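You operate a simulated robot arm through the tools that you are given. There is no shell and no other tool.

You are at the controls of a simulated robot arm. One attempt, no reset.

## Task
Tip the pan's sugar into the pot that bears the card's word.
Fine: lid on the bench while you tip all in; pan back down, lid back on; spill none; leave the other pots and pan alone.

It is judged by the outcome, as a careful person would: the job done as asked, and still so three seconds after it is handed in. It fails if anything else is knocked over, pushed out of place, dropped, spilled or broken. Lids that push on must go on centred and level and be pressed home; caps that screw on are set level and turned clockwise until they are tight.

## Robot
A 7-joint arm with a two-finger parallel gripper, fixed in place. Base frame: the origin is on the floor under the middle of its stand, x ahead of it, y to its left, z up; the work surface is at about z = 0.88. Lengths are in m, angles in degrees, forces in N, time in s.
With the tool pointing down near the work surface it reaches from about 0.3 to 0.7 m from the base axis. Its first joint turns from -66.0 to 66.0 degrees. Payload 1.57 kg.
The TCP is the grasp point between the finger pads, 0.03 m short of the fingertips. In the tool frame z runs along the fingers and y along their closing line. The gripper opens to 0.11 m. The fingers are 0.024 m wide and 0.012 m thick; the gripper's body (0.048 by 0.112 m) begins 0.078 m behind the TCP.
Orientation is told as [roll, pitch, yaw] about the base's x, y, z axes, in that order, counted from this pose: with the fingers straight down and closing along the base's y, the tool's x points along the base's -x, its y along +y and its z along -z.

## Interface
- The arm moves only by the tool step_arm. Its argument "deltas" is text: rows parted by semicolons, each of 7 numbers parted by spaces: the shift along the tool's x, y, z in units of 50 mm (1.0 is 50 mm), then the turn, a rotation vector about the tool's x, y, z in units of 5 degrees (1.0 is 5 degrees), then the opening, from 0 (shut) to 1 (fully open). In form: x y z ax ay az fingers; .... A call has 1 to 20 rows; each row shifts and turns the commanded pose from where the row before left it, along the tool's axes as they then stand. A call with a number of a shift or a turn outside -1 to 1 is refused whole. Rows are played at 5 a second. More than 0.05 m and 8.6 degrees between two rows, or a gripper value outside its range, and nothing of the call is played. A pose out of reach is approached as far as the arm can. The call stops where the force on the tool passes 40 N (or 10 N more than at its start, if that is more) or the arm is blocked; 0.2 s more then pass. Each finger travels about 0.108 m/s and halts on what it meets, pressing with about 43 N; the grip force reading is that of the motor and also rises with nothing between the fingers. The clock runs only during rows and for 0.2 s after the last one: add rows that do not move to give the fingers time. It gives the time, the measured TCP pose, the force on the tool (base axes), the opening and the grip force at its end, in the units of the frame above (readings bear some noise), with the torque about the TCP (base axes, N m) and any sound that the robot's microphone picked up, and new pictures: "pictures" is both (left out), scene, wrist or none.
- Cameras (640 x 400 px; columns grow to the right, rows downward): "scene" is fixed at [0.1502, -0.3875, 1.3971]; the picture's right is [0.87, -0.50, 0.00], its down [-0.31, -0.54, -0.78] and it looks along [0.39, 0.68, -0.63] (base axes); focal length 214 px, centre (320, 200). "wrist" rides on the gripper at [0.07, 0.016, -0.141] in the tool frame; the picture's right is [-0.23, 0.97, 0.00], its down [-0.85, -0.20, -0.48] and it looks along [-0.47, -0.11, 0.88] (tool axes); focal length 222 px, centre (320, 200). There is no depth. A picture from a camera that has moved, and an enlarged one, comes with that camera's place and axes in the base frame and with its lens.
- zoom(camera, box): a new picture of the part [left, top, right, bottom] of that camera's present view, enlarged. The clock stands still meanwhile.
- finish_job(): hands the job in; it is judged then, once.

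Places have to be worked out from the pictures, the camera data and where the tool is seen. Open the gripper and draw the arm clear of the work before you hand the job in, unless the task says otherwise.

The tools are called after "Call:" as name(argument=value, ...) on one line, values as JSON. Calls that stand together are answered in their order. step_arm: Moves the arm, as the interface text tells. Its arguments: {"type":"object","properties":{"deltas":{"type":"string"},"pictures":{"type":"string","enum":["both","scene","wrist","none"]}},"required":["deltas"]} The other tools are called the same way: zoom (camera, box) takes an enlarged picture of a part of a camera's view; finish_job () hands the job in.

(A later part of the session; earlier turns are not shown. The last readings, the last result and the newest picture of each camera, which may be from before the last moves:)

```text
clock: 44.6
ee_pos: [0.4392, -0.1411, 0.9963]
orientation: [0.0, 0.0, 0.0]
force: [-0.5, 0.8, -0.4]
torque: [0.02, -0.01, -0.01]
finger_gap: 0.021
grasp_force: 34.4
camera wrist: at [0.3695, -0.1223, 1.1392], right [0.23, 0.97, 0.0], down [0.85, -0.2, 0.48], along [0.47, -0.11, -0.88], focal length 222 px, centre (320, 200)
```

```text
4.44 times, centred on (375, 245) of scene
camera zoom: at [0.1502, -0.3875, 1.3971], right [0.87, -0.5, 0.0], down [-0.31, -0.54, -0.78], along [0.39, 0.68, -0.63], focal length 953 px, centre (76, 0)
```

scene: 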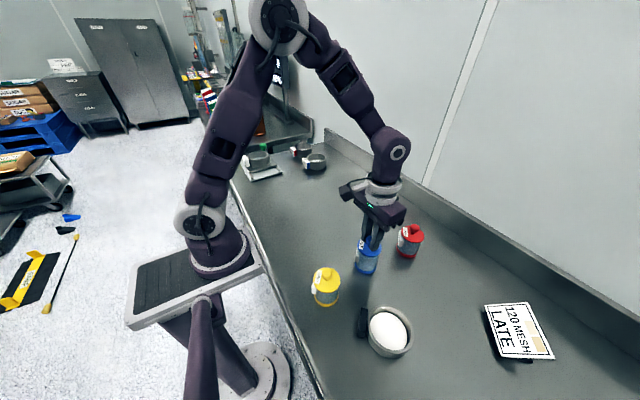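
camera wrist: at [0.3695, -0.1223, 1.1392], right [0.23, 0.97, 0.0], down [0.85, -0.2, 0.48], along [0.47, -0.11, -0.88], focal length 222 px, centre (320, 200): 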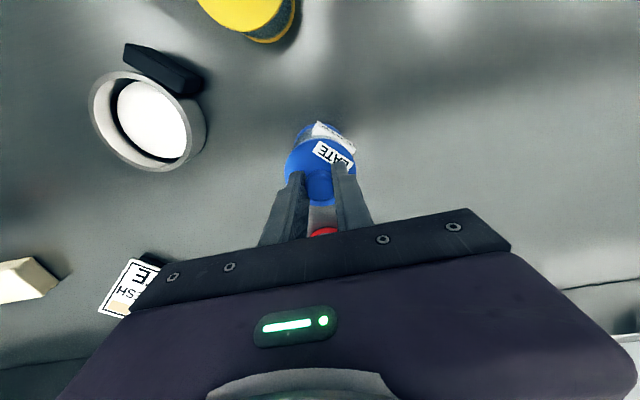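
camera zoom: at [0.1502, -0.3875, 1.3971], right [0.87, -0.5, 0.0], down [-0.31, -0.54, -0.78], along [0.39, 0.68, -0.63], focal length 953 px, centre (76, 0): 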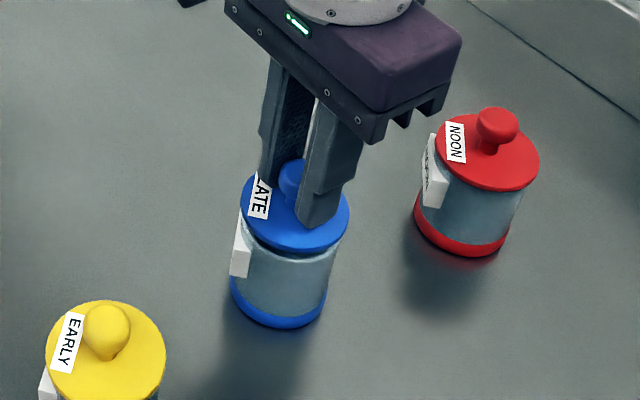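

The lid comes away cleanly and the pot stays put. I'll raise it further and look at its underside.

Call:
step_arm(deltas="0 0 -0.1 0 0 0 0; 0 0 -0.2 0 0 0 0; 0 0 -0.4 0 0 0 0; 0 0 -0.4 0 0 0 0; 0 0 -0.4 0 0 0 0; 0 0 -0.3 0 0 0 0; 0 0 0 0 0 0 0", pictures="both")

Call:
zoom(camera="scene", box=[335, 180, 435, 290])

Call:
zoom(camera="wrist", box=[260, 85, 400, 245])

```text
clock: 46.2
ee_pos: [0.4395, -0.139, 1.0868]
orientation: [0.0, 0.0, 0.0]
force: [0.3, -0.8, 0.1]
torque: [0.02, 0.02, 0.03]
finger_gap: 0.0208
grasp_force: 34.0
camera wrist: at [0.3699, -0.1224, 1.2298], right [0.23, 0.97, 0.0], down [0.85, -0.2, 0.48], along [0.47, -0.11, -0.88], focal length 222 px, centre (320, 200)
```

scene: 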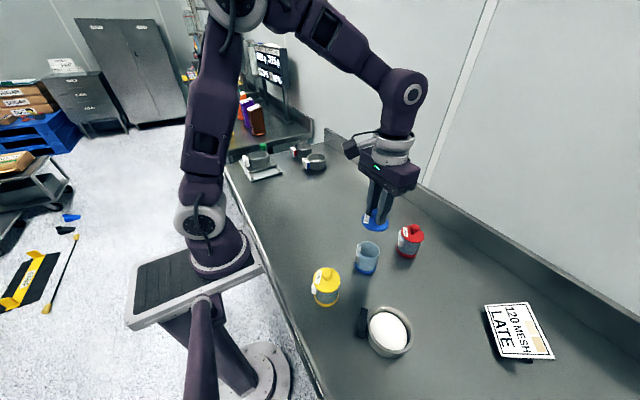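
wrist: 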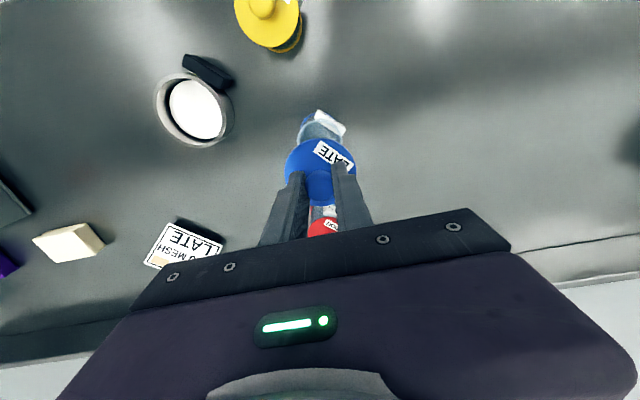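

```text
3.64 times, centred on (385, 235) of scene
camera zoom: at [0.1502, -0.3875, 1.3971], right [0.87, -0.5, 0.0], down [-0.31, -0.54, -0.78], along [0.39, 0.68, -0.63], focal length 780 px, centre (84, 73)
```

zoom: 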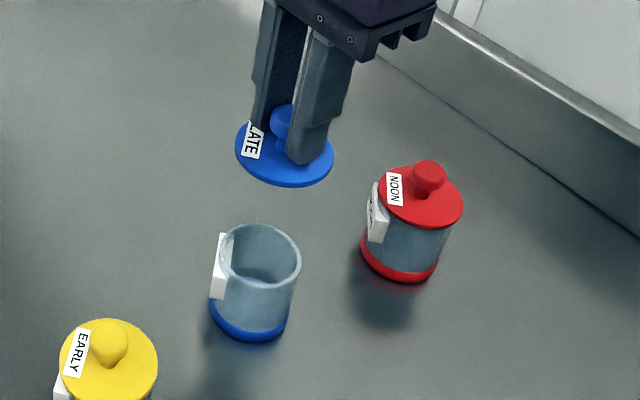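

```text
2.50 times, centred on (330, 165) of wrist
camera zoom: at [0.3699, -0.1224, 1.2298], right [0.23, 0.97, 0.0], down [0.85, -0.2, 0.48], along [0.47, -0.11, -0.88], focal length 555 px, centre (295, 288)
```

zoom: 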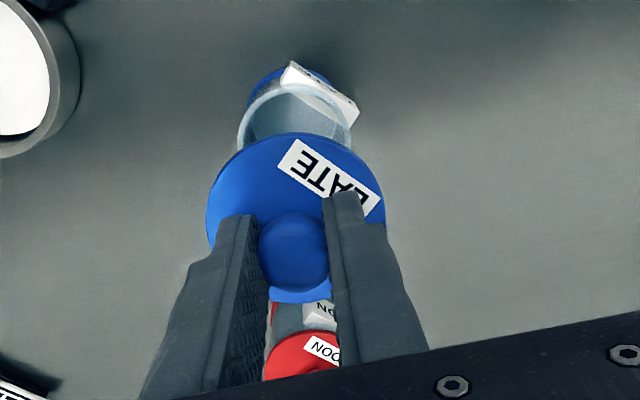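

The lid is off (flat disc, maybe a short plug under it) and the blue pot is open and upright. I'll carry the lid to a clear bench spot at about (0.57, 0.02), away from the pouring sweep.

Call:
step_arm(deltas="-0.522 0.636 0 0 0 0 0; -0.522 0.636 0 0 0 0 0; -0.522 0.636 0 0 0 0 0; -0.522 0.636 0 0 0 0 0; -0.522 0.636 0 0 0 0 0; 0 0 0.7 0 0 0 0; 0 0 0.7 0 0 0 0; 0 0 0.7 0 0 0 0; 0 0 0.4 0 0 0 0; 0 0 0 0 0 0 0", pictures="both")

Call:
zoom(camera="scene", box=[370, 130, 470, 240])

```text
clock: 48.4
ee_pos: [0.5701, 0.0207, 0.9609]
orientation: [0.0, 0.0, 0.0]
force: [-0.1, -0.7, -0.7]
torque: [0.01, 0.0, -0.01]
finger_gap: 0.0212
grasp_force: 34.4
camera wrist: at [0.5002, 0.0368, 1.1041], right [0.23, 0.97, 0.0], down [0.85, -0.2, 0.48], along [0.47, -0.11, -0.88], focal length 222 px, centre (320, 200)
```

scene: 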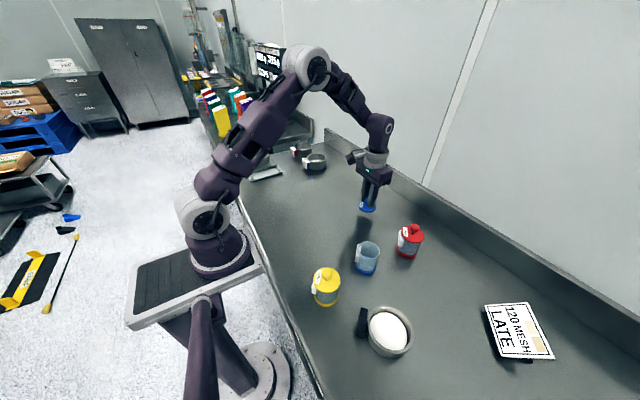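
wrist: 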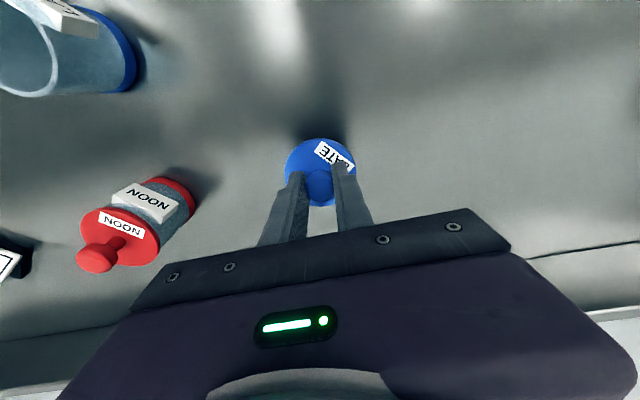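

```text
3.64 times, centred on (420, 185) of scene
camera zoom: at [0.1502, -0.3875, 1.3971], right [0.87, -0.5, 0.0], down [-0.31, -0.54, -0.78], along [0.39, 0.68, -0.63], focal length 780 px, centre (-44, 254)
```

zoom: 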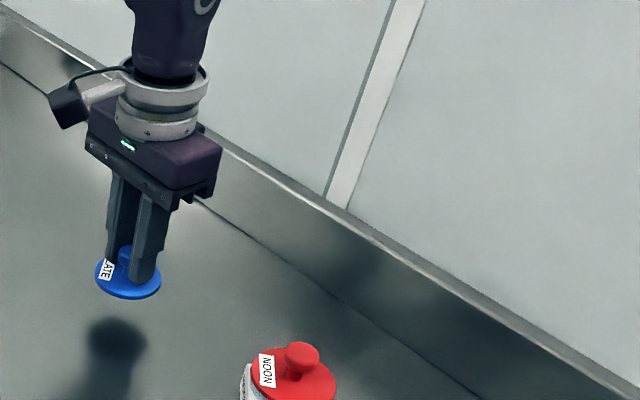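

The lid hangs level about 3–4 cm above the bench. I'll lower it gently in small steps, watching the vertical force for contact.

Call:
step_arm(deltas="0 0 0.2 0 0 0 0; 0 0 0.2 0 0 0 0; 0 0 0.04 0 0 0 0; 0 0 0.04 0 0 0 0; 0 0 0.04 0 0 0 0", pictures="none")

Call:
step_arm(deltas="0 0 0.03 0 0 0 0; 0 0 0.03 0 0 0 0", pictures="wrist")

```text
clock: 49.6
ee_pos: [0.5709, 0.0193, 0.9349]
orientation: [0.0, 0.0, 0.0]
force: [0.2, 0.0, -0.2]
torque: [-0.02, 0.01, -0.04]
finger_gap: 0.0211
grasp_force: 34.3
```

```text
clock: 50.2
ee_pos: [0.5694, 0.0196, 0.9333]
orientation: [0.0, -0.1, 0.0]
force: [-0.8, 0.4, 0.0]
torque: [-0.01, -0.02, 0.03]
finger_gap: 0.0213
grasp_force: 34.4
camera wrist: at [0.5005, 0.0367, 1.0752], right [0.23, 0.97, 0.0], down [0.86, -0.2, 0.48], along [0.47, -0.11, -0.88], focal length 222 px, centre (320, 200)
```

wrist: 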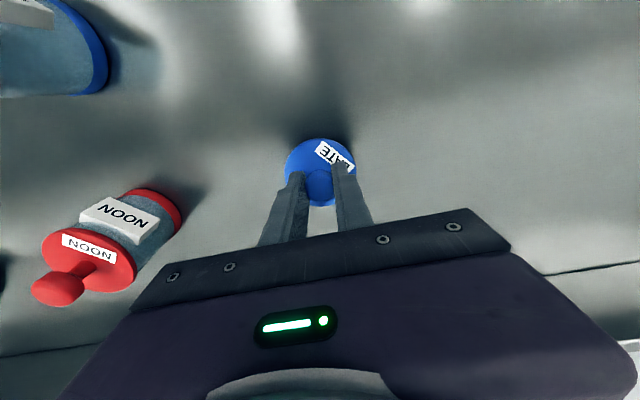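

Call:
zoom(camera="scene", box=[335, 170, 405, 230])

Call:
step_arm(deltas="0 0 0.03 0 0 0 0; 0 0 0.03 0 0 0 0", pictures="none")

Call:
step_arm(deltas="0 0 0.03 0 0 0 0; 0 0 0.03 0 0 0 0", pictures="scene")

Call:
zoom(camera="scene", box=[335, 170, 405, 230])

```text
6.67 times, centred on (370, 200) of scene
camera zoom: at [0.1502, -0.3875, 1.3971], right [0.87, -0.5, 0.0], down [-0.31, -0.54, -0.78], along [0.39, 0.68, -0.63], focal length 1430 px, centre (-13, 200)
```

zoom: 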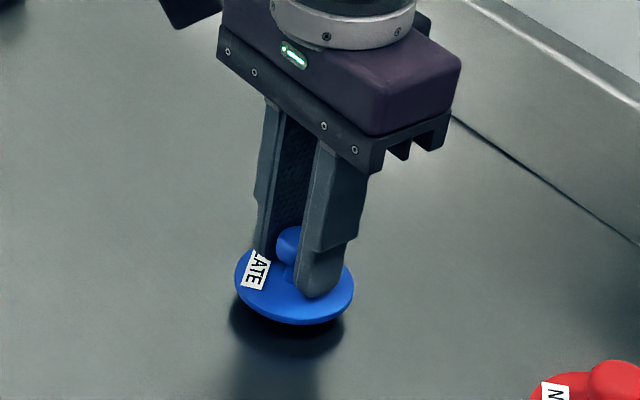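

```text
clock: 50.8
ee_pos: [0.5711, 0.0189, 0.9308]
orientation: [0.0, 0.0, 0.0]
force: [0.3, 0.6, -0.7]
torque: [0.0, -0.02, -0.01]
finger_gap: 0.0213
grasp_force: 34.8
```

```text
clock: 51.4
ee_pos: [0.5703, 0.0197, 0.9267]
orientation: [0.0, -0.1, 0.0]
force: [-0.2, -1.2, -0.6]
torque: [0.02, 0.02, 0.01]
finger_gap: 0.0211
grasp_force: 34.7
```

scene: 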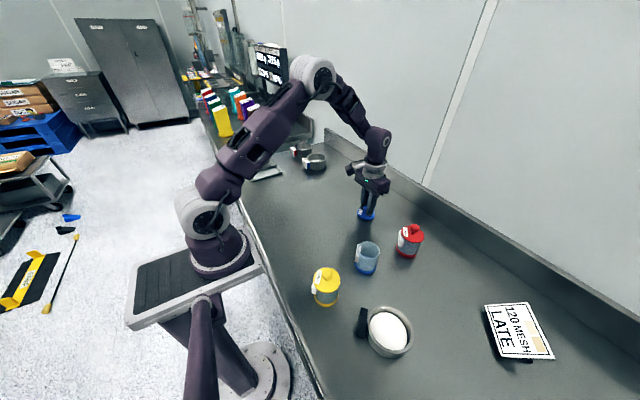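

```text
6.67 times, centred on (370, 200) of scene
camera zoom: at [0.1502, -0.3875, 1.3971], right [0.87, -0.5, 0.0], down [-0.31, -0.54, -0.78], along [0.39, 0.68, -0.63], focal length 1430 px, centre (-13, 200)
```

zoom: 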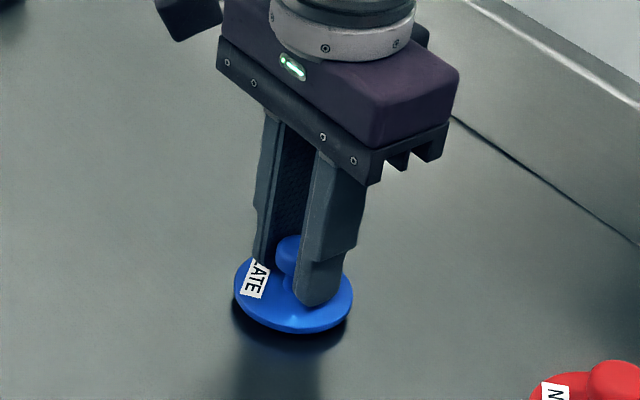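

Still no contact force at z=0.927; I'll keep lowering in ~1.5 mm steps.

Call:
step_arm(deltas="0 0 0.03 0 0 0 0; 0 0 0 0 0 0 0", pictures="none")

Call:
step_arm(deltas="0 0 0.03 0 0 0 0; 0 0 0 0 0 0 0", pictures="none")

Call:
step_arm(deltas="0 0 0.03 0 0 0 0; 0 0 0 0 0 0 0", pictures="scene")

Call:
zoom(camera="scene", box=[335, 170, 405, 230])

```text
clock: 52.0
ee_pos: [0.5711, 0.0197, 0.9257]
orientation: [-0.1, -0.1, 0.0]
force: [-1.8, -1.3, 13.6]
torque: [-0.01, 0.07, 0.04]
finger_gap: 0.0209
grasp_force: 34.4
```

```text
clock: 52.6
ee_pos: [0.5705, 0.0198, 0.9264]
orientation: [0.0, -0.4, -0.1]
force: [-2.8, -0.1, 39.4]
torque: [0.02, 0.11, 0.05]
finger_gap: 0.0213
grasp_force: 34.3
```

```text
clock: 53.2
ee_pos: [0.5707, 0.018, 0.9237]
orientation: [-0.1, -0.2, 0.0]
force: [2.7, -1.3, 39.1]
torque: [0.01, -0.22, 0.03]
finger_gap: 0.0211
grasp_force: 34.6
```

scene: 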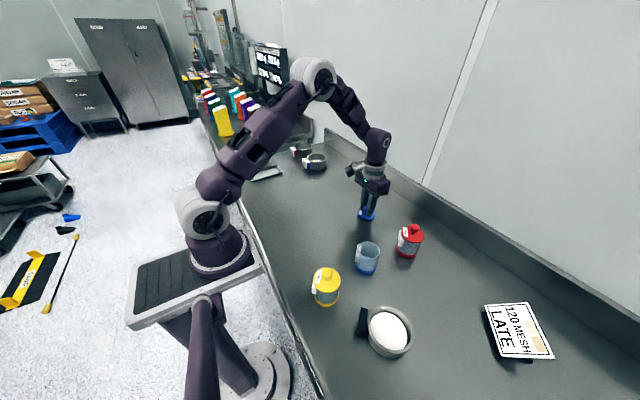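

```text
6.67 times, centred on (370, 200) of scene
camera zoom: at [0.1495, -0.3875, 1.3971], right [0.87, -0.5, 0.0], down [-0.31, -0.54, -0.78], along [0.39, 0.68, -0.62], focal length 1430 px, centre (-13, 200)
```

zoom: 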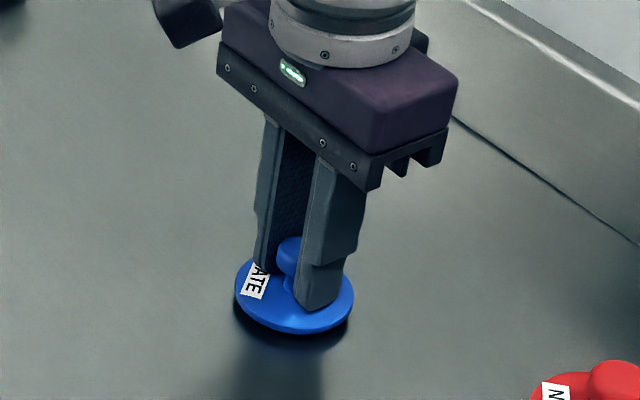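

Contact was at z≈0.9257; I'm now pressing with ~39 N, so I'll ease up about 2 mm to relieve the pressure before releasing.

Call:
step_arm(deltas="0 0 -0.02 0 0 0 0; 0 0 -0.02 0 0 0 0; 0 0 0 0 0 0 0", pictures="none")

```text
clock: 54.0
ee_pos: [0.5686, 0.0191, 0.9226]
orientation: [0.0, 0.1, -0.1]
force: [6.2, 0.4, 9.5]
torque: [0.01, -0.35, 0.01]
finger_gap: 0.0212
grasp_force: 34.2
```

Pressure is down to ~9 N. Now I'll open the fingers gradually to leave the lid standing.

Call:
step_arm(deltas="0 0 -0.008 0 0 0 0.2; 0 0 0 0 0 0 0.22; 0 0 0 0 0 0 0.25; 0 0 0 0 0 0 0.3; 0 0 0 0 0 0 0.45; 0 0 0 0 0 0 0.7; 0 0 0 0 0 0 0.7", pictures="both")

Call:
zoom(camera="scene", box=[335, 170, 405, 230])

```text
clock: 55.6
ee_pos: [0.5704, 0.0184, 0.9239]
orientation: [0.1, -0.1, 0.1]
force: [0.4, -0.1, -0.2]
torque: [0.0, 0.01, 0.0]
finger_gap: 0.0767
grasp_force: 0.1
camera wrist: at [0.5007, 0.0366, 1.0671], right [0.23, 0.97, 0.0], down [0.85, -0.2, 0.48], along [0.47, -0.11, -0.88], focal length 222 px, centre (320, 200)
```

scene: 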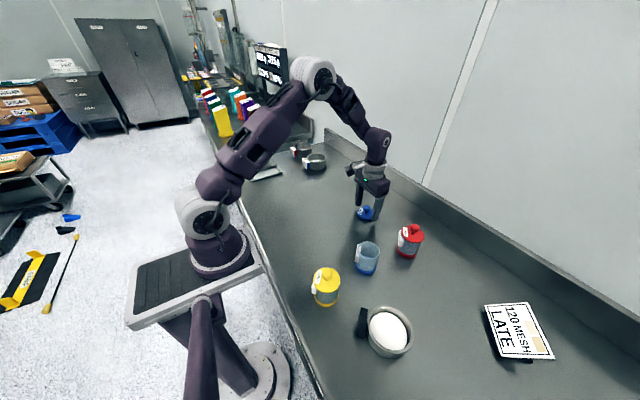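
wrist: 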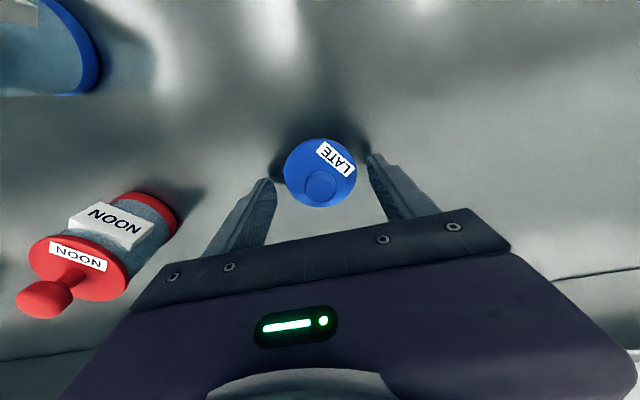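

```text
6.67 times, centred on (370, 200) of scene
camera zoom: at [0.1502, -0.3875, 1.3971], right [0.87, -0.5, 0.0], down [-0.31, -0.54, -0.78], along [0.39, 0.68, -0.63], focal length 1430 px, centre (-13, 200)
```

zoom: 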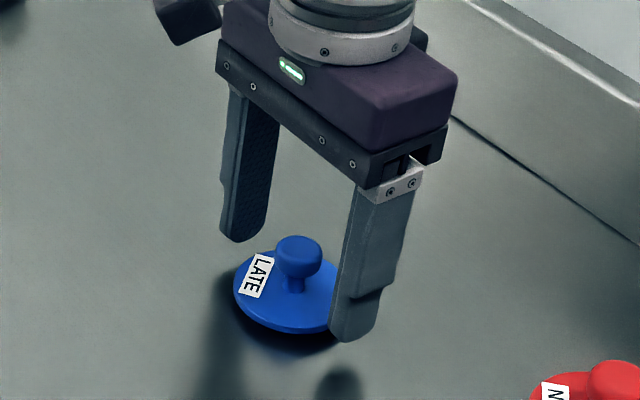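

The lid rests level on the bench at about (0.570, 0.019). I'll rise and go above the pan's handle, yawing to about -45° to line up with it.

Call:
step_arm(deltas="0 0 -0.3 0 0 0 0.8; 0 0 -0.9 0 0 0 1; 0 0 -0.9 0 0 0 1; 0 0 -0.9 0 0 0 1; 0.6 -0.685 0 0 0 0 1; 0.6 -0.685 0 0 0 0 1; 0.6 -0.685 0 0 0 0 1; 0.6 -0.685 0 0 0 0 1; 0.6 -0.685 0 0 0 0 1; 0.6 -0.685 0 0 0 0 1; 0.6 -0.685 0 0 0 0 1; 0.6 -0.685 0 0 0 0 1", pictures="none")

Call:
step_arm(deltas="0 0 0 0 0 1 1; 0 0 0 0 0 1 1; 0 0 0 0 0 1 1; 0 0 0 0 0 1 1; 0 0 0 0 0 1 1; 0 0 0 0 0 1 1; 0 0 0 0 0 1 1; 0 0 0 0 0 1 1; 0 0 0 0 0 1 1; 0 0 0 0 0 0 1", pictures="both")

```text
clock: 58.2
ee_pos: [0.3286, -0.2546, 1.0743]
orientation: [0.0, -0.1, -0.1]
force: [-0.3, -0.3, 0.0]
torque: [0.04, -0.02, -0.01]
finger_gap: 0.1099
grasp_force: 0.0
```

```text
clock: 60.4
ee_pos: [0.3309, -0.2541, 1.0749]
orientation: [-0.1, 0.0, -45.0]
force: [0.7, 1.0, -1.2]
torque: [-0.02, 0.02, 0.01]
finger_gap: 0.1098
grasp_force: 0.1
camera wrist: at [0.2925, -0.1924, 1.2171], right [0.85, 0.53, 0.0], down [0.46, -0.75, 0.48], along [0.25, -0.41, -0.88], focal length 222 px, centre (320, 200)
```

scene: 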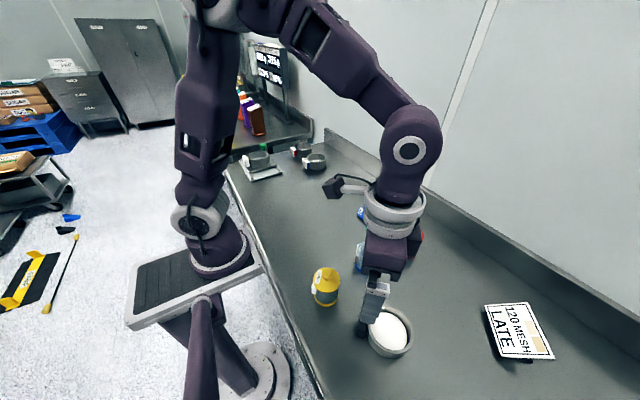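
wrist: 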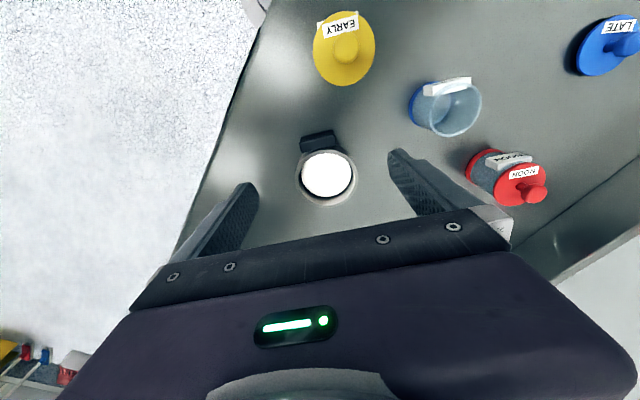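

Good view of the pan between the fingers. I'll zoom in on the handle and pan to measure them.

Call:
zoom(camera="wrist", box=[280, 115, 380, 215])

Call:
zoom(camera="wrist", box=[395, 60, 505, 150])

Call:
zoom(camera="scene", box=[340, 290, 430, 370])

```text
4.00 times, centred on (330, 165) of wrist
camera zoom: at [0.2925, -0.1924, 1.2171], right [0.85, 0.53, 0.0], down [0.46, -0.75, 0.48], along [0.25, -0.41, -0.88], focal length 888 px, centre (280, 340)
```

zoom: 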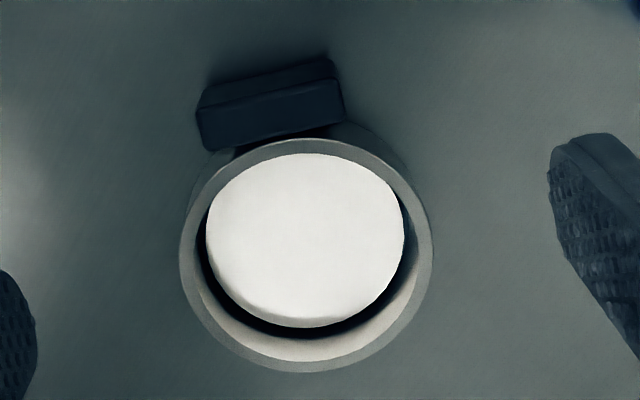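

```text
4.44 times, centred on (450, 105) of wrist
camera zoom: at [0.2925, -0.1924, 1.2171], right [0.85, 0.53, 0.0], down [0.46, -0.75, 0.48], along [0.25, -0.41, -0.88], focal length 987 px, centre (-258, 622)
```

zoom: 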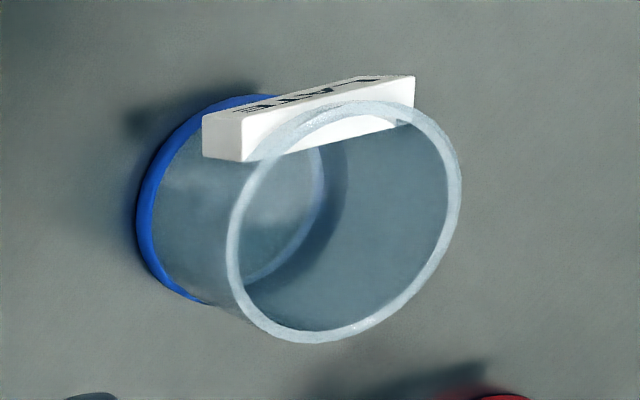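

```text
5.00 times, centred on (385, 330) of scene
camera zoom: at [0.1502, -0.3875, 1.3971], right [0.87, -0.5, 0.0], down [-0.31, -0.54, -0.78], along [0.39, 0.68, -0.63], focal length 1072 px, centre (-5, -450)
```

zoom: 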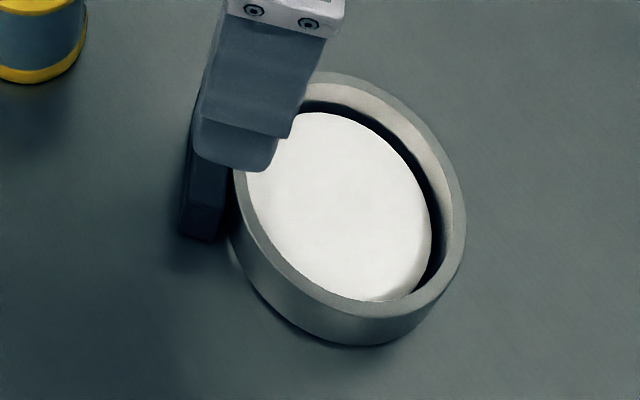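

Triangulating several views: pan centre ≈(0.3675, -0.2965), rim z≈0.92, radius≈0.046; the handle block is ≈48×13×30 mm centred at (0.331, -0.260), axis at 45°. I'll tilt the tool 10° and descend to just above the handle for a check.

Call:
step_arm(deltas="0 0 0 0 -1 0 1; 0 0 0 0 -1 0 1; 0.094 -0.017 0.515 0 0 0 1; 0.094 -0.017 0.515 0 0 0 1; 0.094 -0.017 0.515 0 0 0 1; 0.094 -0.017 0.515 0 0 0 1; 0 0 0 0 0 0 1", pictures="both")

Call:
zoom(camera="wrist", box=[220, 70, 420, 230])

Call:
zoom(camera="scene", box=[330, 260, 430, 370])

```text
clock: 62.0
ee_pos: [0.3277, -0.2557, 0.969]
orientation: [0.1, -10.0, -45.0]
force: [0.4, 0.3, -0.2]
torque: [0.01, 0.03, -0.02]
finger_gap: 0.1101
grasp_force: 0.1
camera wrist: at [0.2728, -0.1779, 1.0981], right [0.85, 0.53, 0.04], down [0.4, -0.68, 0.62], along [0.35, -0.51, -0.78], focal length 222 px, centre (320, 200)
```

scene: 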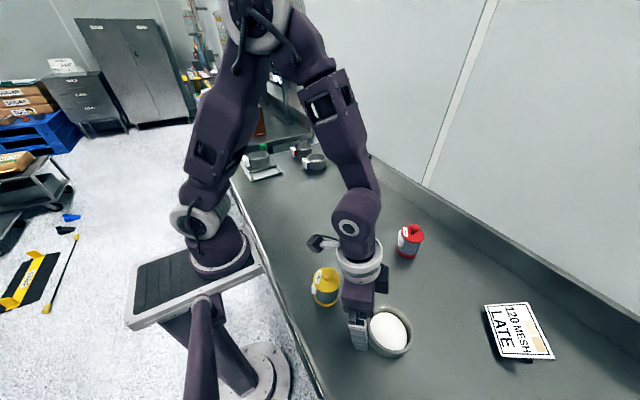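
wrist: 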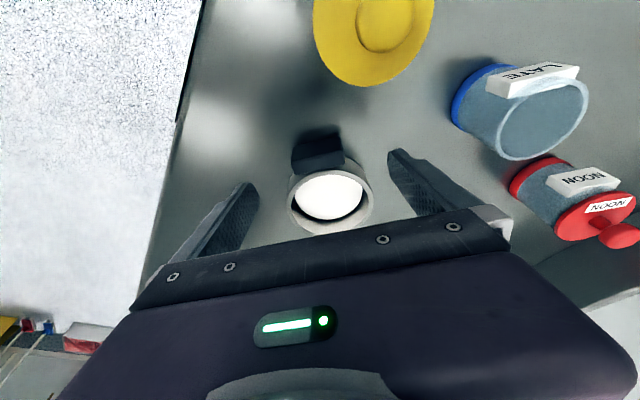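

```text
2.50 times, centred on (320, 150) of wrist
camera zoom: at [0.2728, -0.1779, 1.0981], right [0.85, 0.53, 0.04], down [0.4, -0.68, 0.62], along [0.35, -0.51, -0.78], focal length 555 px, centre (320, 325)
```

zoom: 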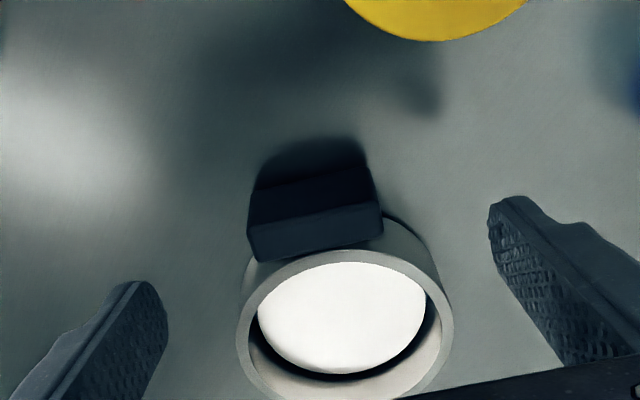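

```text
3.64 times, centred on (380, 315) of scene
camera zoom: at [0.1502, -0.3875, 1.3971], right [0.87, -0.5, 0.0], down [-0.31, -0.54, -0.78], along [0.39, 0.68, -0.63], focal length 780 px, centre (102, -218)
```

zoom: 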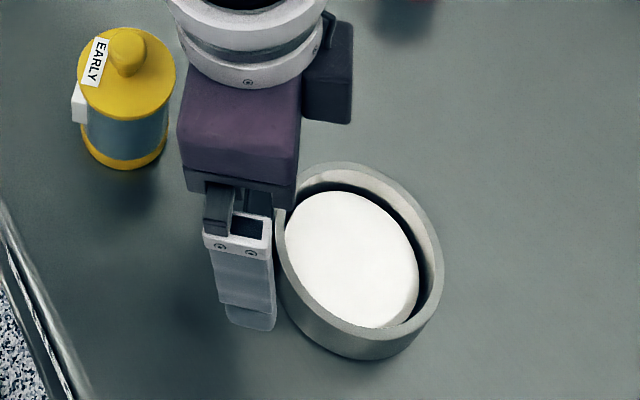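

Handle alignment agrees within ~1 mm of my earlier estimate. I'll descend vertically the remaining 52 mm so the fingertips stop ~4 mm above the bench beside the handle's ends.

Call:
step_arm(deltas="0.045 -0.003 0.256 0 0 0 1; 0.045 -0.003 0.256 0 0 0 1; 0.045 -0.003 0.256 0 0 0 1; 0.045 -0.003 0.256 0 0 0 1; 0 0 0 0 0 0 1", pictures="both")

Call:
zoom(camera="wrist", box=[220, 70, 420, 250])

Call:
zoom(camera="scene", box=[320, 260, 430, 370])

```text
clock: 63.2
ee_pos: [0.3263, -0.2568, 0.9178]
orientation: [0.0, -10.0, -45.0]
force: [-0.1, -0.4, -0.3]
torque: [0.02, -0.01, -0.01]
finger_gap: 0.11
grasp_force: 0.1
camera wrist: at [0.2726, -0.1783, 1.0462], right [0.85, 0.53, 0.04], down [0.4, -0.68, 0.62], along [0.36, -0.51, -0.78], focal length 222 px, centre (320, 200)
```

scene: 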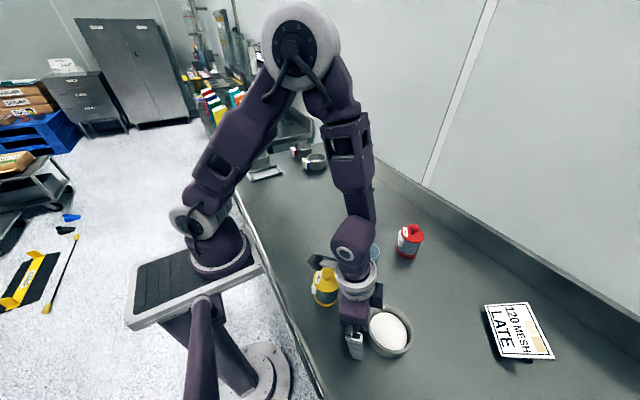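
wrist: 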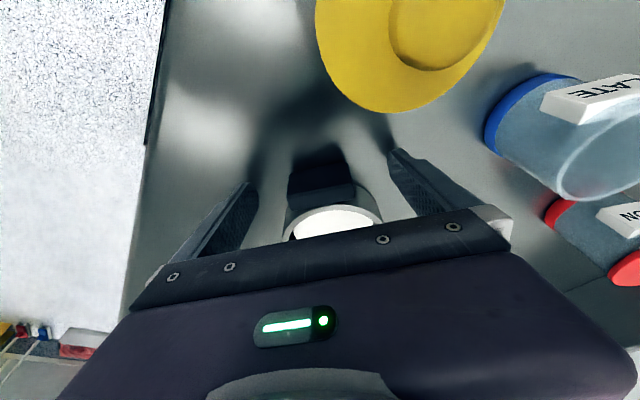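

```text
2.22 times, centred on (320, 160) of wrist
camera zoom: at [0.2726, -0.1783, 1.0462], right [0.85, 0.53, 0.04], down [0.4, -0.68, 0.62], along [0.36, -0.51, -0.78], focal length 494 px, centre (320, 289)
```

zoom: 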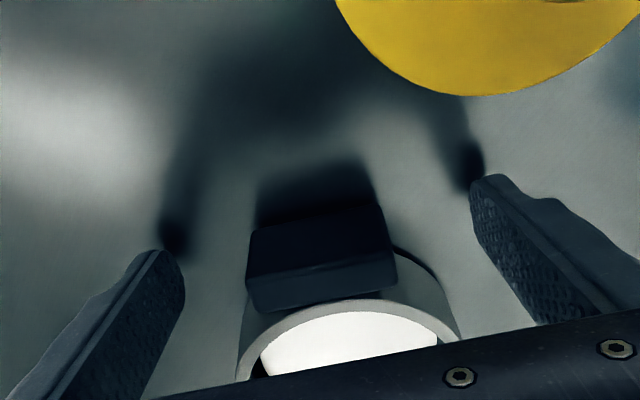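

```text
3.64 times, centred on (375, 315) of scene
camera zoom: at [0.1502, -0.3875, 1.3971], right [0.87, -0.5, 0.0], down [-0.31, -0.54, -0.78], along [0.39, 0.68, -0.63], focal length 780 px, centre (120, -218)
```

zoom: 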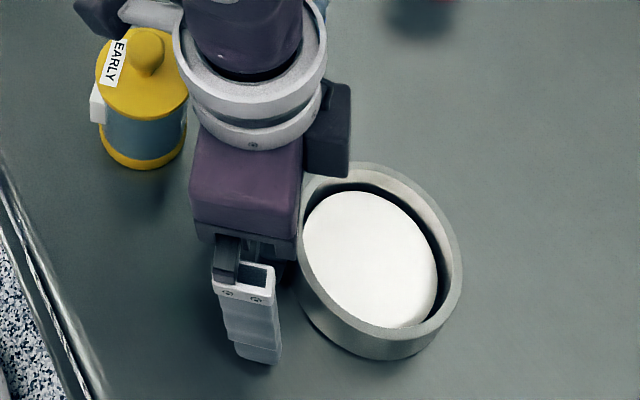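

Fingers straddle the handle ends with the tips near the bench. I'll close slowly on the handle.

Call:
step_arm(deltas="0 0 0 0 0 0 0.8; 0 0 0 0 0 0 0.6; 0 0 0 0 0 0 0.52; 0 0 0 0 0 0 0.49; 0 0 0 0 0 0 0.47; 0 0 0 0 0 0 0.45; 0 0 0 0 0 0 0.43; 0 0 0 0 0 0 0.41; 0 0 0 0 0 0 0.38; 0 0 0 0 0 0 0.3; 0 0 0 0 0 0 0.1; 0 0 0 0 0 0 0", pictures="both")

Call:
zoom(camera="wrist", box=[220, 70, 420, 250])

Call:
zoom(camera="scene", box=[320, 260, 430, 370])

```text
clock: 65.8
ee_pos: [0.3267, -0.2563, 0.9182]
orientation: [0.0, -10.1, -45.0]
force: [0.0, 0.4, 1.2]
torque: [-0.12, 0.03, -0.02]
finger_gap: 0.0492
grasp_force: 43.2
camera wrist: at [0.2726, -0.1783, 1.0464], right [0.85, 0.53, 0.04], down [0.4, -0.68, 0.62], along [0.36, -0.51, -0.78], focal length 222 px, centre (320, 200)
```

scene: 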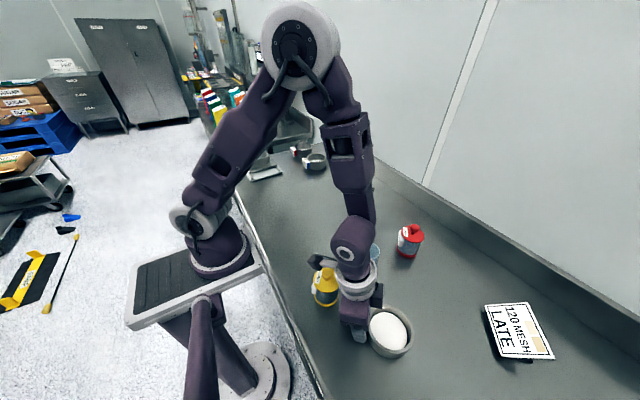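
wrist: 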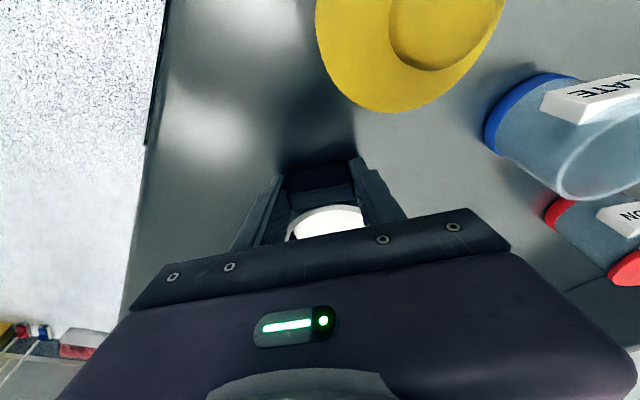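

```text
2.22 times, centred on (320, 160) of wrist
camera zoom: at [0.2726, -0.1783, 1.0464], right [0.85, 0.53, 0.04], down [0.4, -0.68, 0.62], along [0.36, -0.51, -0.78], focal length 494 px, centre (320, 289)
```

zoom: 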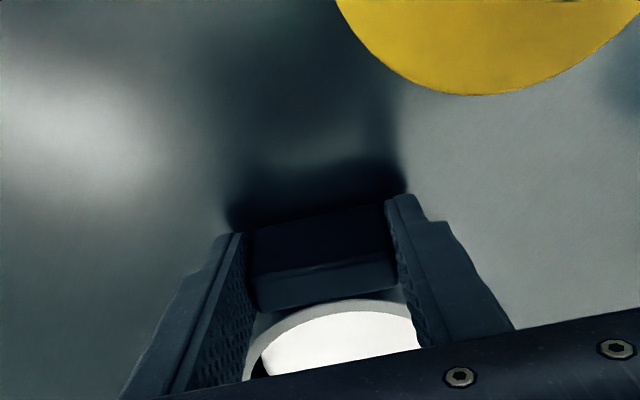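

```text
3.64 times, centred on (375, 315) of scene
camera zoom: at [0.1502, -0.3875, 1.3971], right [0.87, -0.5, 0.0], down [-0.31, -0.54, -0.78], along [0.39, 0.68, -0.63], focal length 780 px, centre (120, -218)
```

zoom: 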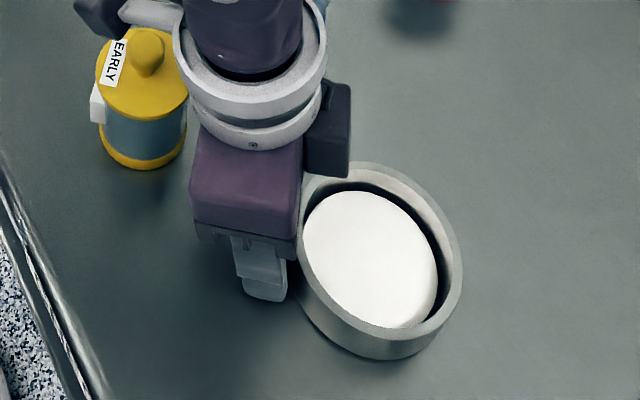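

Firm grip (43 N, gap 49 mm) and the pan hasn't moved; I'll note this grasp pose for putting it back. Now a small lift of ~9 mm to check for slip or droop.

Call:
step_arm(deltas="-0.0104 0 -0.0591 0 0 0 0; -0.0104 0 -0.0591 0 0 0 0; -0.0104 0 -0.0591 0 0 0 0; 0 0 0 0 0 0 0", pictures="both")

Call:
zoom(camera="wrist", box=[220, 70, 420, 250])

Call:
zoom(camera="scene", box=[320, 260, 430, 370])

```text
clock: 66.8
ee_pos: [0.327, -0.2571, 0.9272]
orientation: [0.0, -10.0, -45.0]
force: [1.0, -0.9, -1.5]
torque: [0.02, 0.02, 0.02]
finger_gap: 0.049
grasp_force: 43.4
camera wrist: at [0.2728, -0.1783, 1.0555], right [0.85, 0.53, 0.04], down [0.4, -0.68, 0.62], along [0.36, -0.51, -0.78], focal length 222 px, centre (320, 200)
```

scene: 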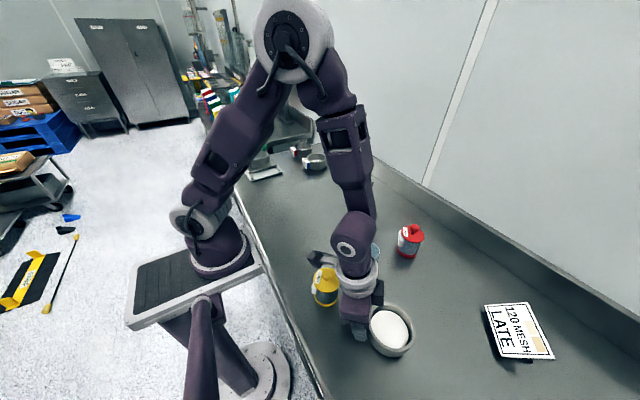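
wrist: 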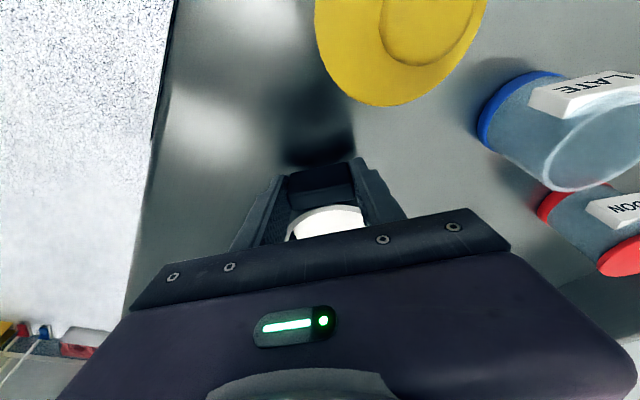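

```text
2.22 times, centred on (320, 160) of wrist
camera zoom: at [0.2728, -0.1783, 1.0555], right [0.85, 0.53, 0.04], down [0.4, -0.68, 0.62], along [0.36, -0.51, -0.78], focal length 494 px, centre (320, 289)
```

zoom: 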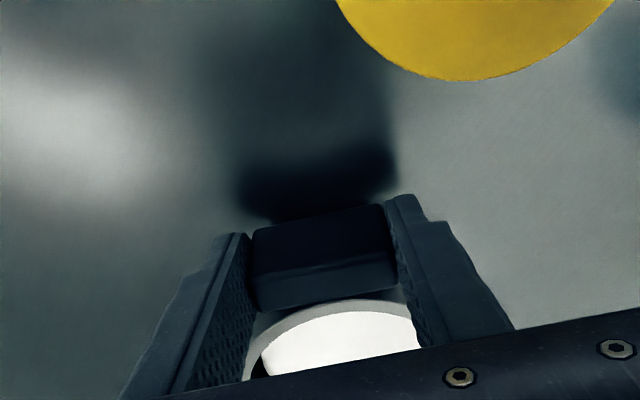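

```text
3.64 times, centred on (375, 315) of scene
camera zoom: at [0.1502, -0.3875, 1.3971], right [0.87, -0.5, 0.0], down [-0.31, -0.54, -0.78], along [0.39, 0.68, -0.63], focal length 780 px, centre (120, -218)
```

zoom: 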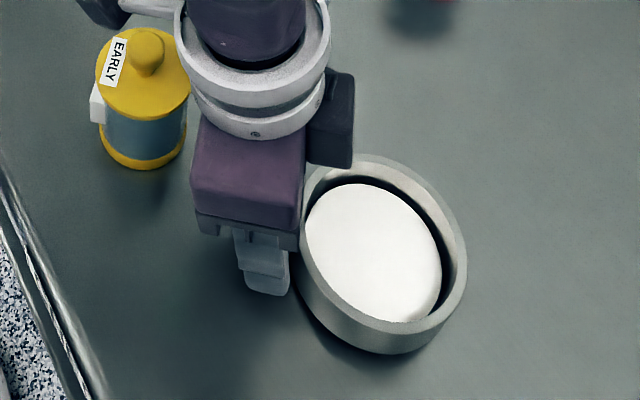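

The pan lifts level with no slip. I'll raise it straight up to TCP z≈1.10, clear of all the pots.

Call:
step_arm(deltas="-0.03 0 -0.17 0 0 0 0; -0.06 0 -0.34 0 0 0 0; -0.0858 0 -0.487 0 0 0 0; -0.0858 0 -0.487 0 0 0 0; -0.0858 0 -0.487 0 0 0 0; -0.0858 0 -0.487 0 0 0 0; -0.0858 0 -0.487 0 0 0 0; -0.06 0 -0.34 0 0 0 0; -0.03 0 -0.17 0 0 0 0; 0 0 0 0 0 0 0", pictures="both")

Call:
zoom(camera="wrist", box=[220, 70, 420, 250])

```text
clock: 69.0
ee_pos: [0.3283, -0.256, 1.1017]
orientation: [0.0, -10.0, -45.1]
force: [0.4, -0.6, -1.9]
torque: [0.02, 0.01, -0.01]
finger_gap: 0.0492
grasp_force: 43.0
camera wrist: at [0.2729, -0.1777, 1.2304], right [0.85, 0.53, 0.04], down [0.4, -0.68, 0.62], along [0.35, -0.51, -0.78], focal length 222 px, centre (320, 200)
```

scene: 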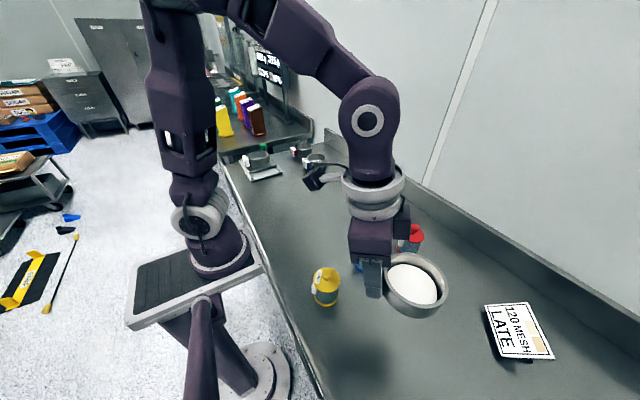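
wrist: 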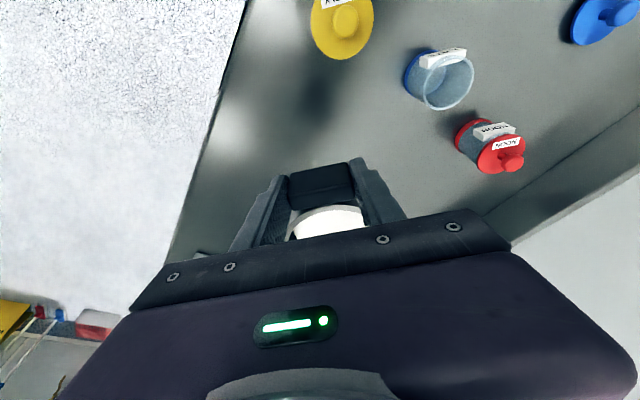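

```text
2.22 times, centred on (320, 160) of wrist
camera zoom: at [0.2729, -0.1777, 1.2304], right [0.85, 0.53, 0.04], down [0.4, -0.68, 0.62], along [0.35, -0.51, -0.78], focal length 494 px, centre (320, 289)
```

zoom: 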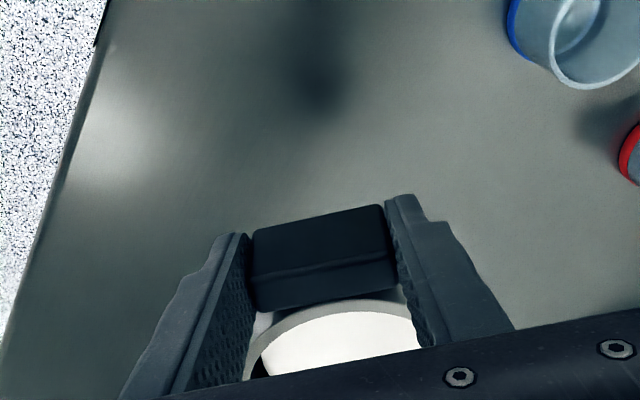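

The pan is steady at z≈1.10. Next I'll yaw it +135° about the vertical (keeping it level) so its handle faces -y for a pour toward +y; first half now.

Call:
step_arm(deltas="0 0 0 -0.0868 0 -0.4925 0; 0 0 0 -0.1302 0 -0.7388 0; 0 0 0 -0.1736 0 -0.985 0; 0 0 0 -0.1736 0 -0.985 0; 0 0 0 -0.1736 0 -0.985 0; 0 0 0 -0.1736 0 -0.985 0; 0 0 0 -0.1736 0 -0.985 0; 0 0 0 -0.1736 0 -0.985 0; 0 0 0 -0.1736 0 -0.985 0; 0 0 0 -0.1736 0 -0.985 0; 0 0 0 -0.1736 0 -0.985 0; 0 0 0 -0.1736 0 -0.985 0; 0 0 0 -0.1302 0 -0.7388 0; 0 0 0 -0.0868 0 -0.4925 0; 0 0 0 0 0 0 0", pictures="both")

```text
clock: 72.2
ee_pos: [0.3267, -0.256, 1.1026]
orientation: [0.0, -10.0, 17.6]
force: [-0.5, -0.3, -1.8]
torque: [-0.07, 0.03, -0.03]
finger_gap: 0.0491
grasp_force: 42.8
camera wrist: at [0.2328, -0.2683, 1.2304], right [-0.08, 1.0, 0.04], down [0.78, 0.04, 0.62], along [0.62, 0.08, -0.78], focal length 222 px, centre (320, 200)
```

scene: 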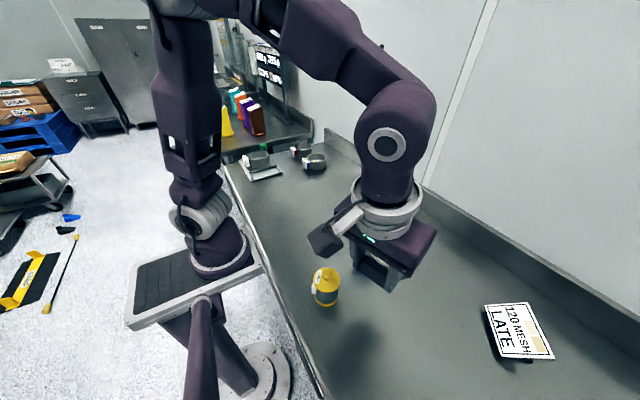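
wrist: 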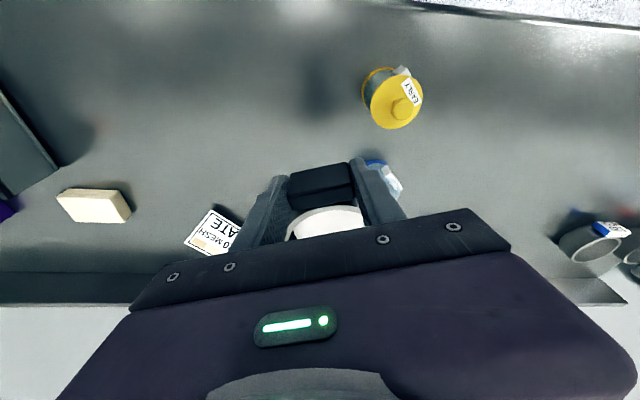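

Level and steady at yaw 17.6°. Completing the remaining 72.5° of yaw.

Call:
step_arm(deltas="0 0 0 -0.0868 0 -0.4925 0; 0 0 0 -0.1302 0 -0.7388 0; 0 0 0 -0.1736 0 -0.985 0; 0 0 0 -0.1736 0 -0.985 0; 0 0 0 -0.1736 0 -0.985 0; 0 0 0 -0.1736 0 -0.985 0; 0 0 0 -0.1736 0 -0.985 0; 0 0 0 -0.1736 0 -0.985 0; 0 0 0 -0.1736 0 -0.985 0; 0 0 0 -0.1736 0 -0.985 0; 0 0 0 -0.1736 0 -0.985 0; 0 0 0 -0.1736 0 -0.985 0; 0 0 0 -0.1736 0 -0.985 0; 0 0 0 -0.1736 0 -0.985 0; 0 0 0 -0.1302 0 -0.7388 0; 0 0 0 -0.0868 0 -0.4925 0; 0 0 0 0 0 0 0", pictures="both")

```text
clock: 75.8
ee_pos: [0.3271, -0.256, 1.102]
orientation: [-0.1, -10.1, 89.9]
force: [0.1, 0.3, -0.9]
torque: [-0.06, 0.0, -0.01]
finger_gap: 0.0492
grasp_force: 43.3
camera wrist: at [0.3106, -0.3489, 1.2302], right [-0.97, 0.23, 0.04], down [0.2, 0.76, 0.62], along [0.11, 0.61, -0.78], focal length 222 px, centre (320, 200)
```

scene: 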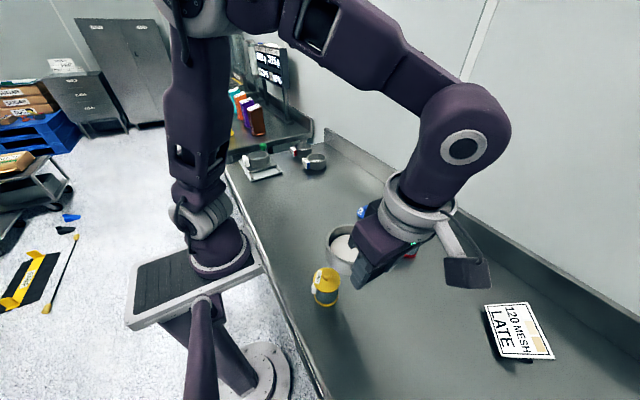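
wrist: 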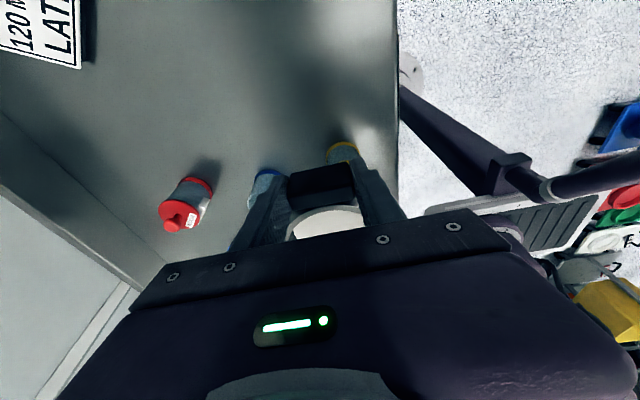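

Now level at yaw 90° with the pan's far lip pointing +y. I'll shift +x to line up with the blue pot (still high), then check alignment.

Call:
step_arm(deltas="-0.015 -0.226 0.0025 0 0 0 0; -0.0276 -0.452 0.005 0 0 0 0; -0.0276 -0.452 0.005 0 0 0 0; -0.0276 -0.452 0.005 0 0 0 0; -0.0276 -0.452 0.005 0 0 0 0; -0.015 -0.226 0.0025 0 0 0 0; 0 0 0 0 0 0 0", pictures="both")

Call:
zoom(camera="scene", box=[310, 180, 450, 310])

Call:
zoom(camera="wrist", box=[220, 100, 420, 260])

```text
clock: 77.4
ee_pos: [0.4397, -0.2495, 1.1019]
orientation: [0.0, -10.1, 89.8]
force: [0.4, 0.0, -1.2]
torque: [-0.02, 0.02, 0.01]
finger_gap: 0.0489
grasp_force: 43.0
camera wrist: at [0.4236, -0.3417, 1.2307], right [-0.97, 0.23, 0.04], down [0.2, 0.76, 0.62], along [0.11, 0.61, -0.78], focal length 222 px, centre (320, 200)
```

scene: 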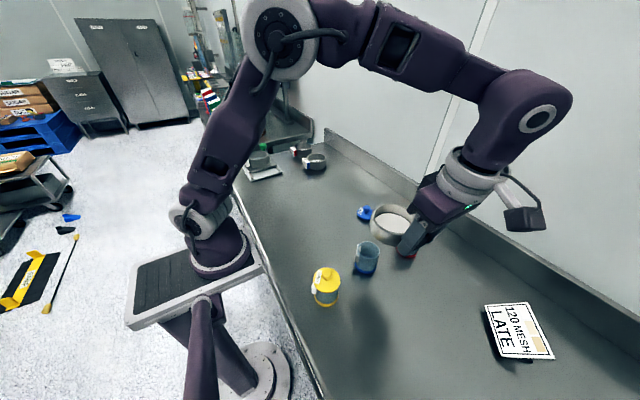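
wrist: 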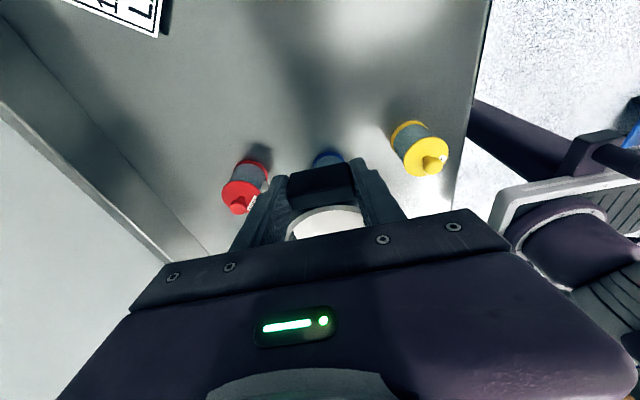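

```text
3.08 times, centred on (380, 245) of scene
camera zoom: at [0.1502, -0.3875, 1.3971], right [0.87, -0.5, 0.0], down [-0.31, -0.54, -0.78], along [0.39, 0.68, -0.63], focal length 660 px, centre (135, 62)
```

zoom: 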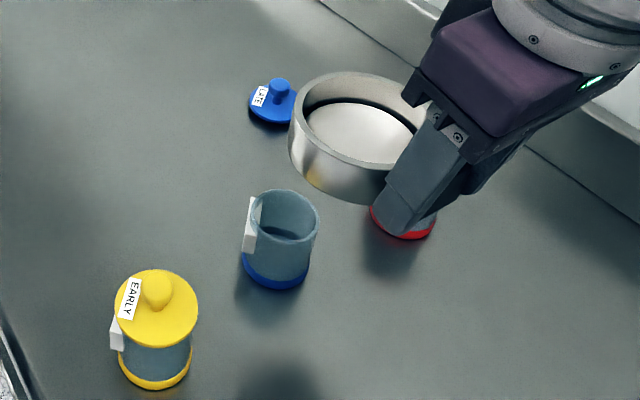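

```text
2.50 times, centred on (320, 180) of wrist
camera zoom: at [0.4236, -0.3417, 1.2307], right [-0.97, 0.23, 0.04], down [0.2, 0.76, 0.62], along [0.11, 0.61, -0.78], focal length 555 px, centre (320, 250)
```

zoom: 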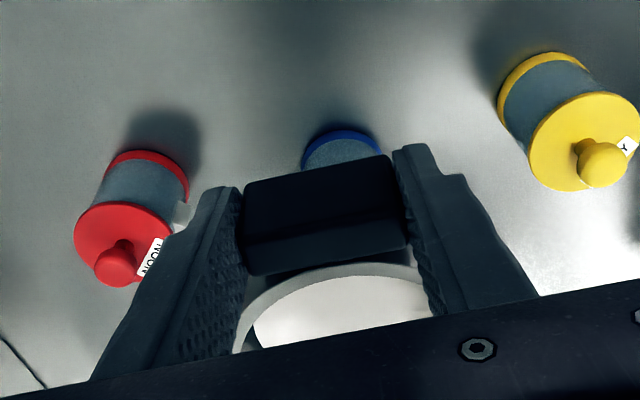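

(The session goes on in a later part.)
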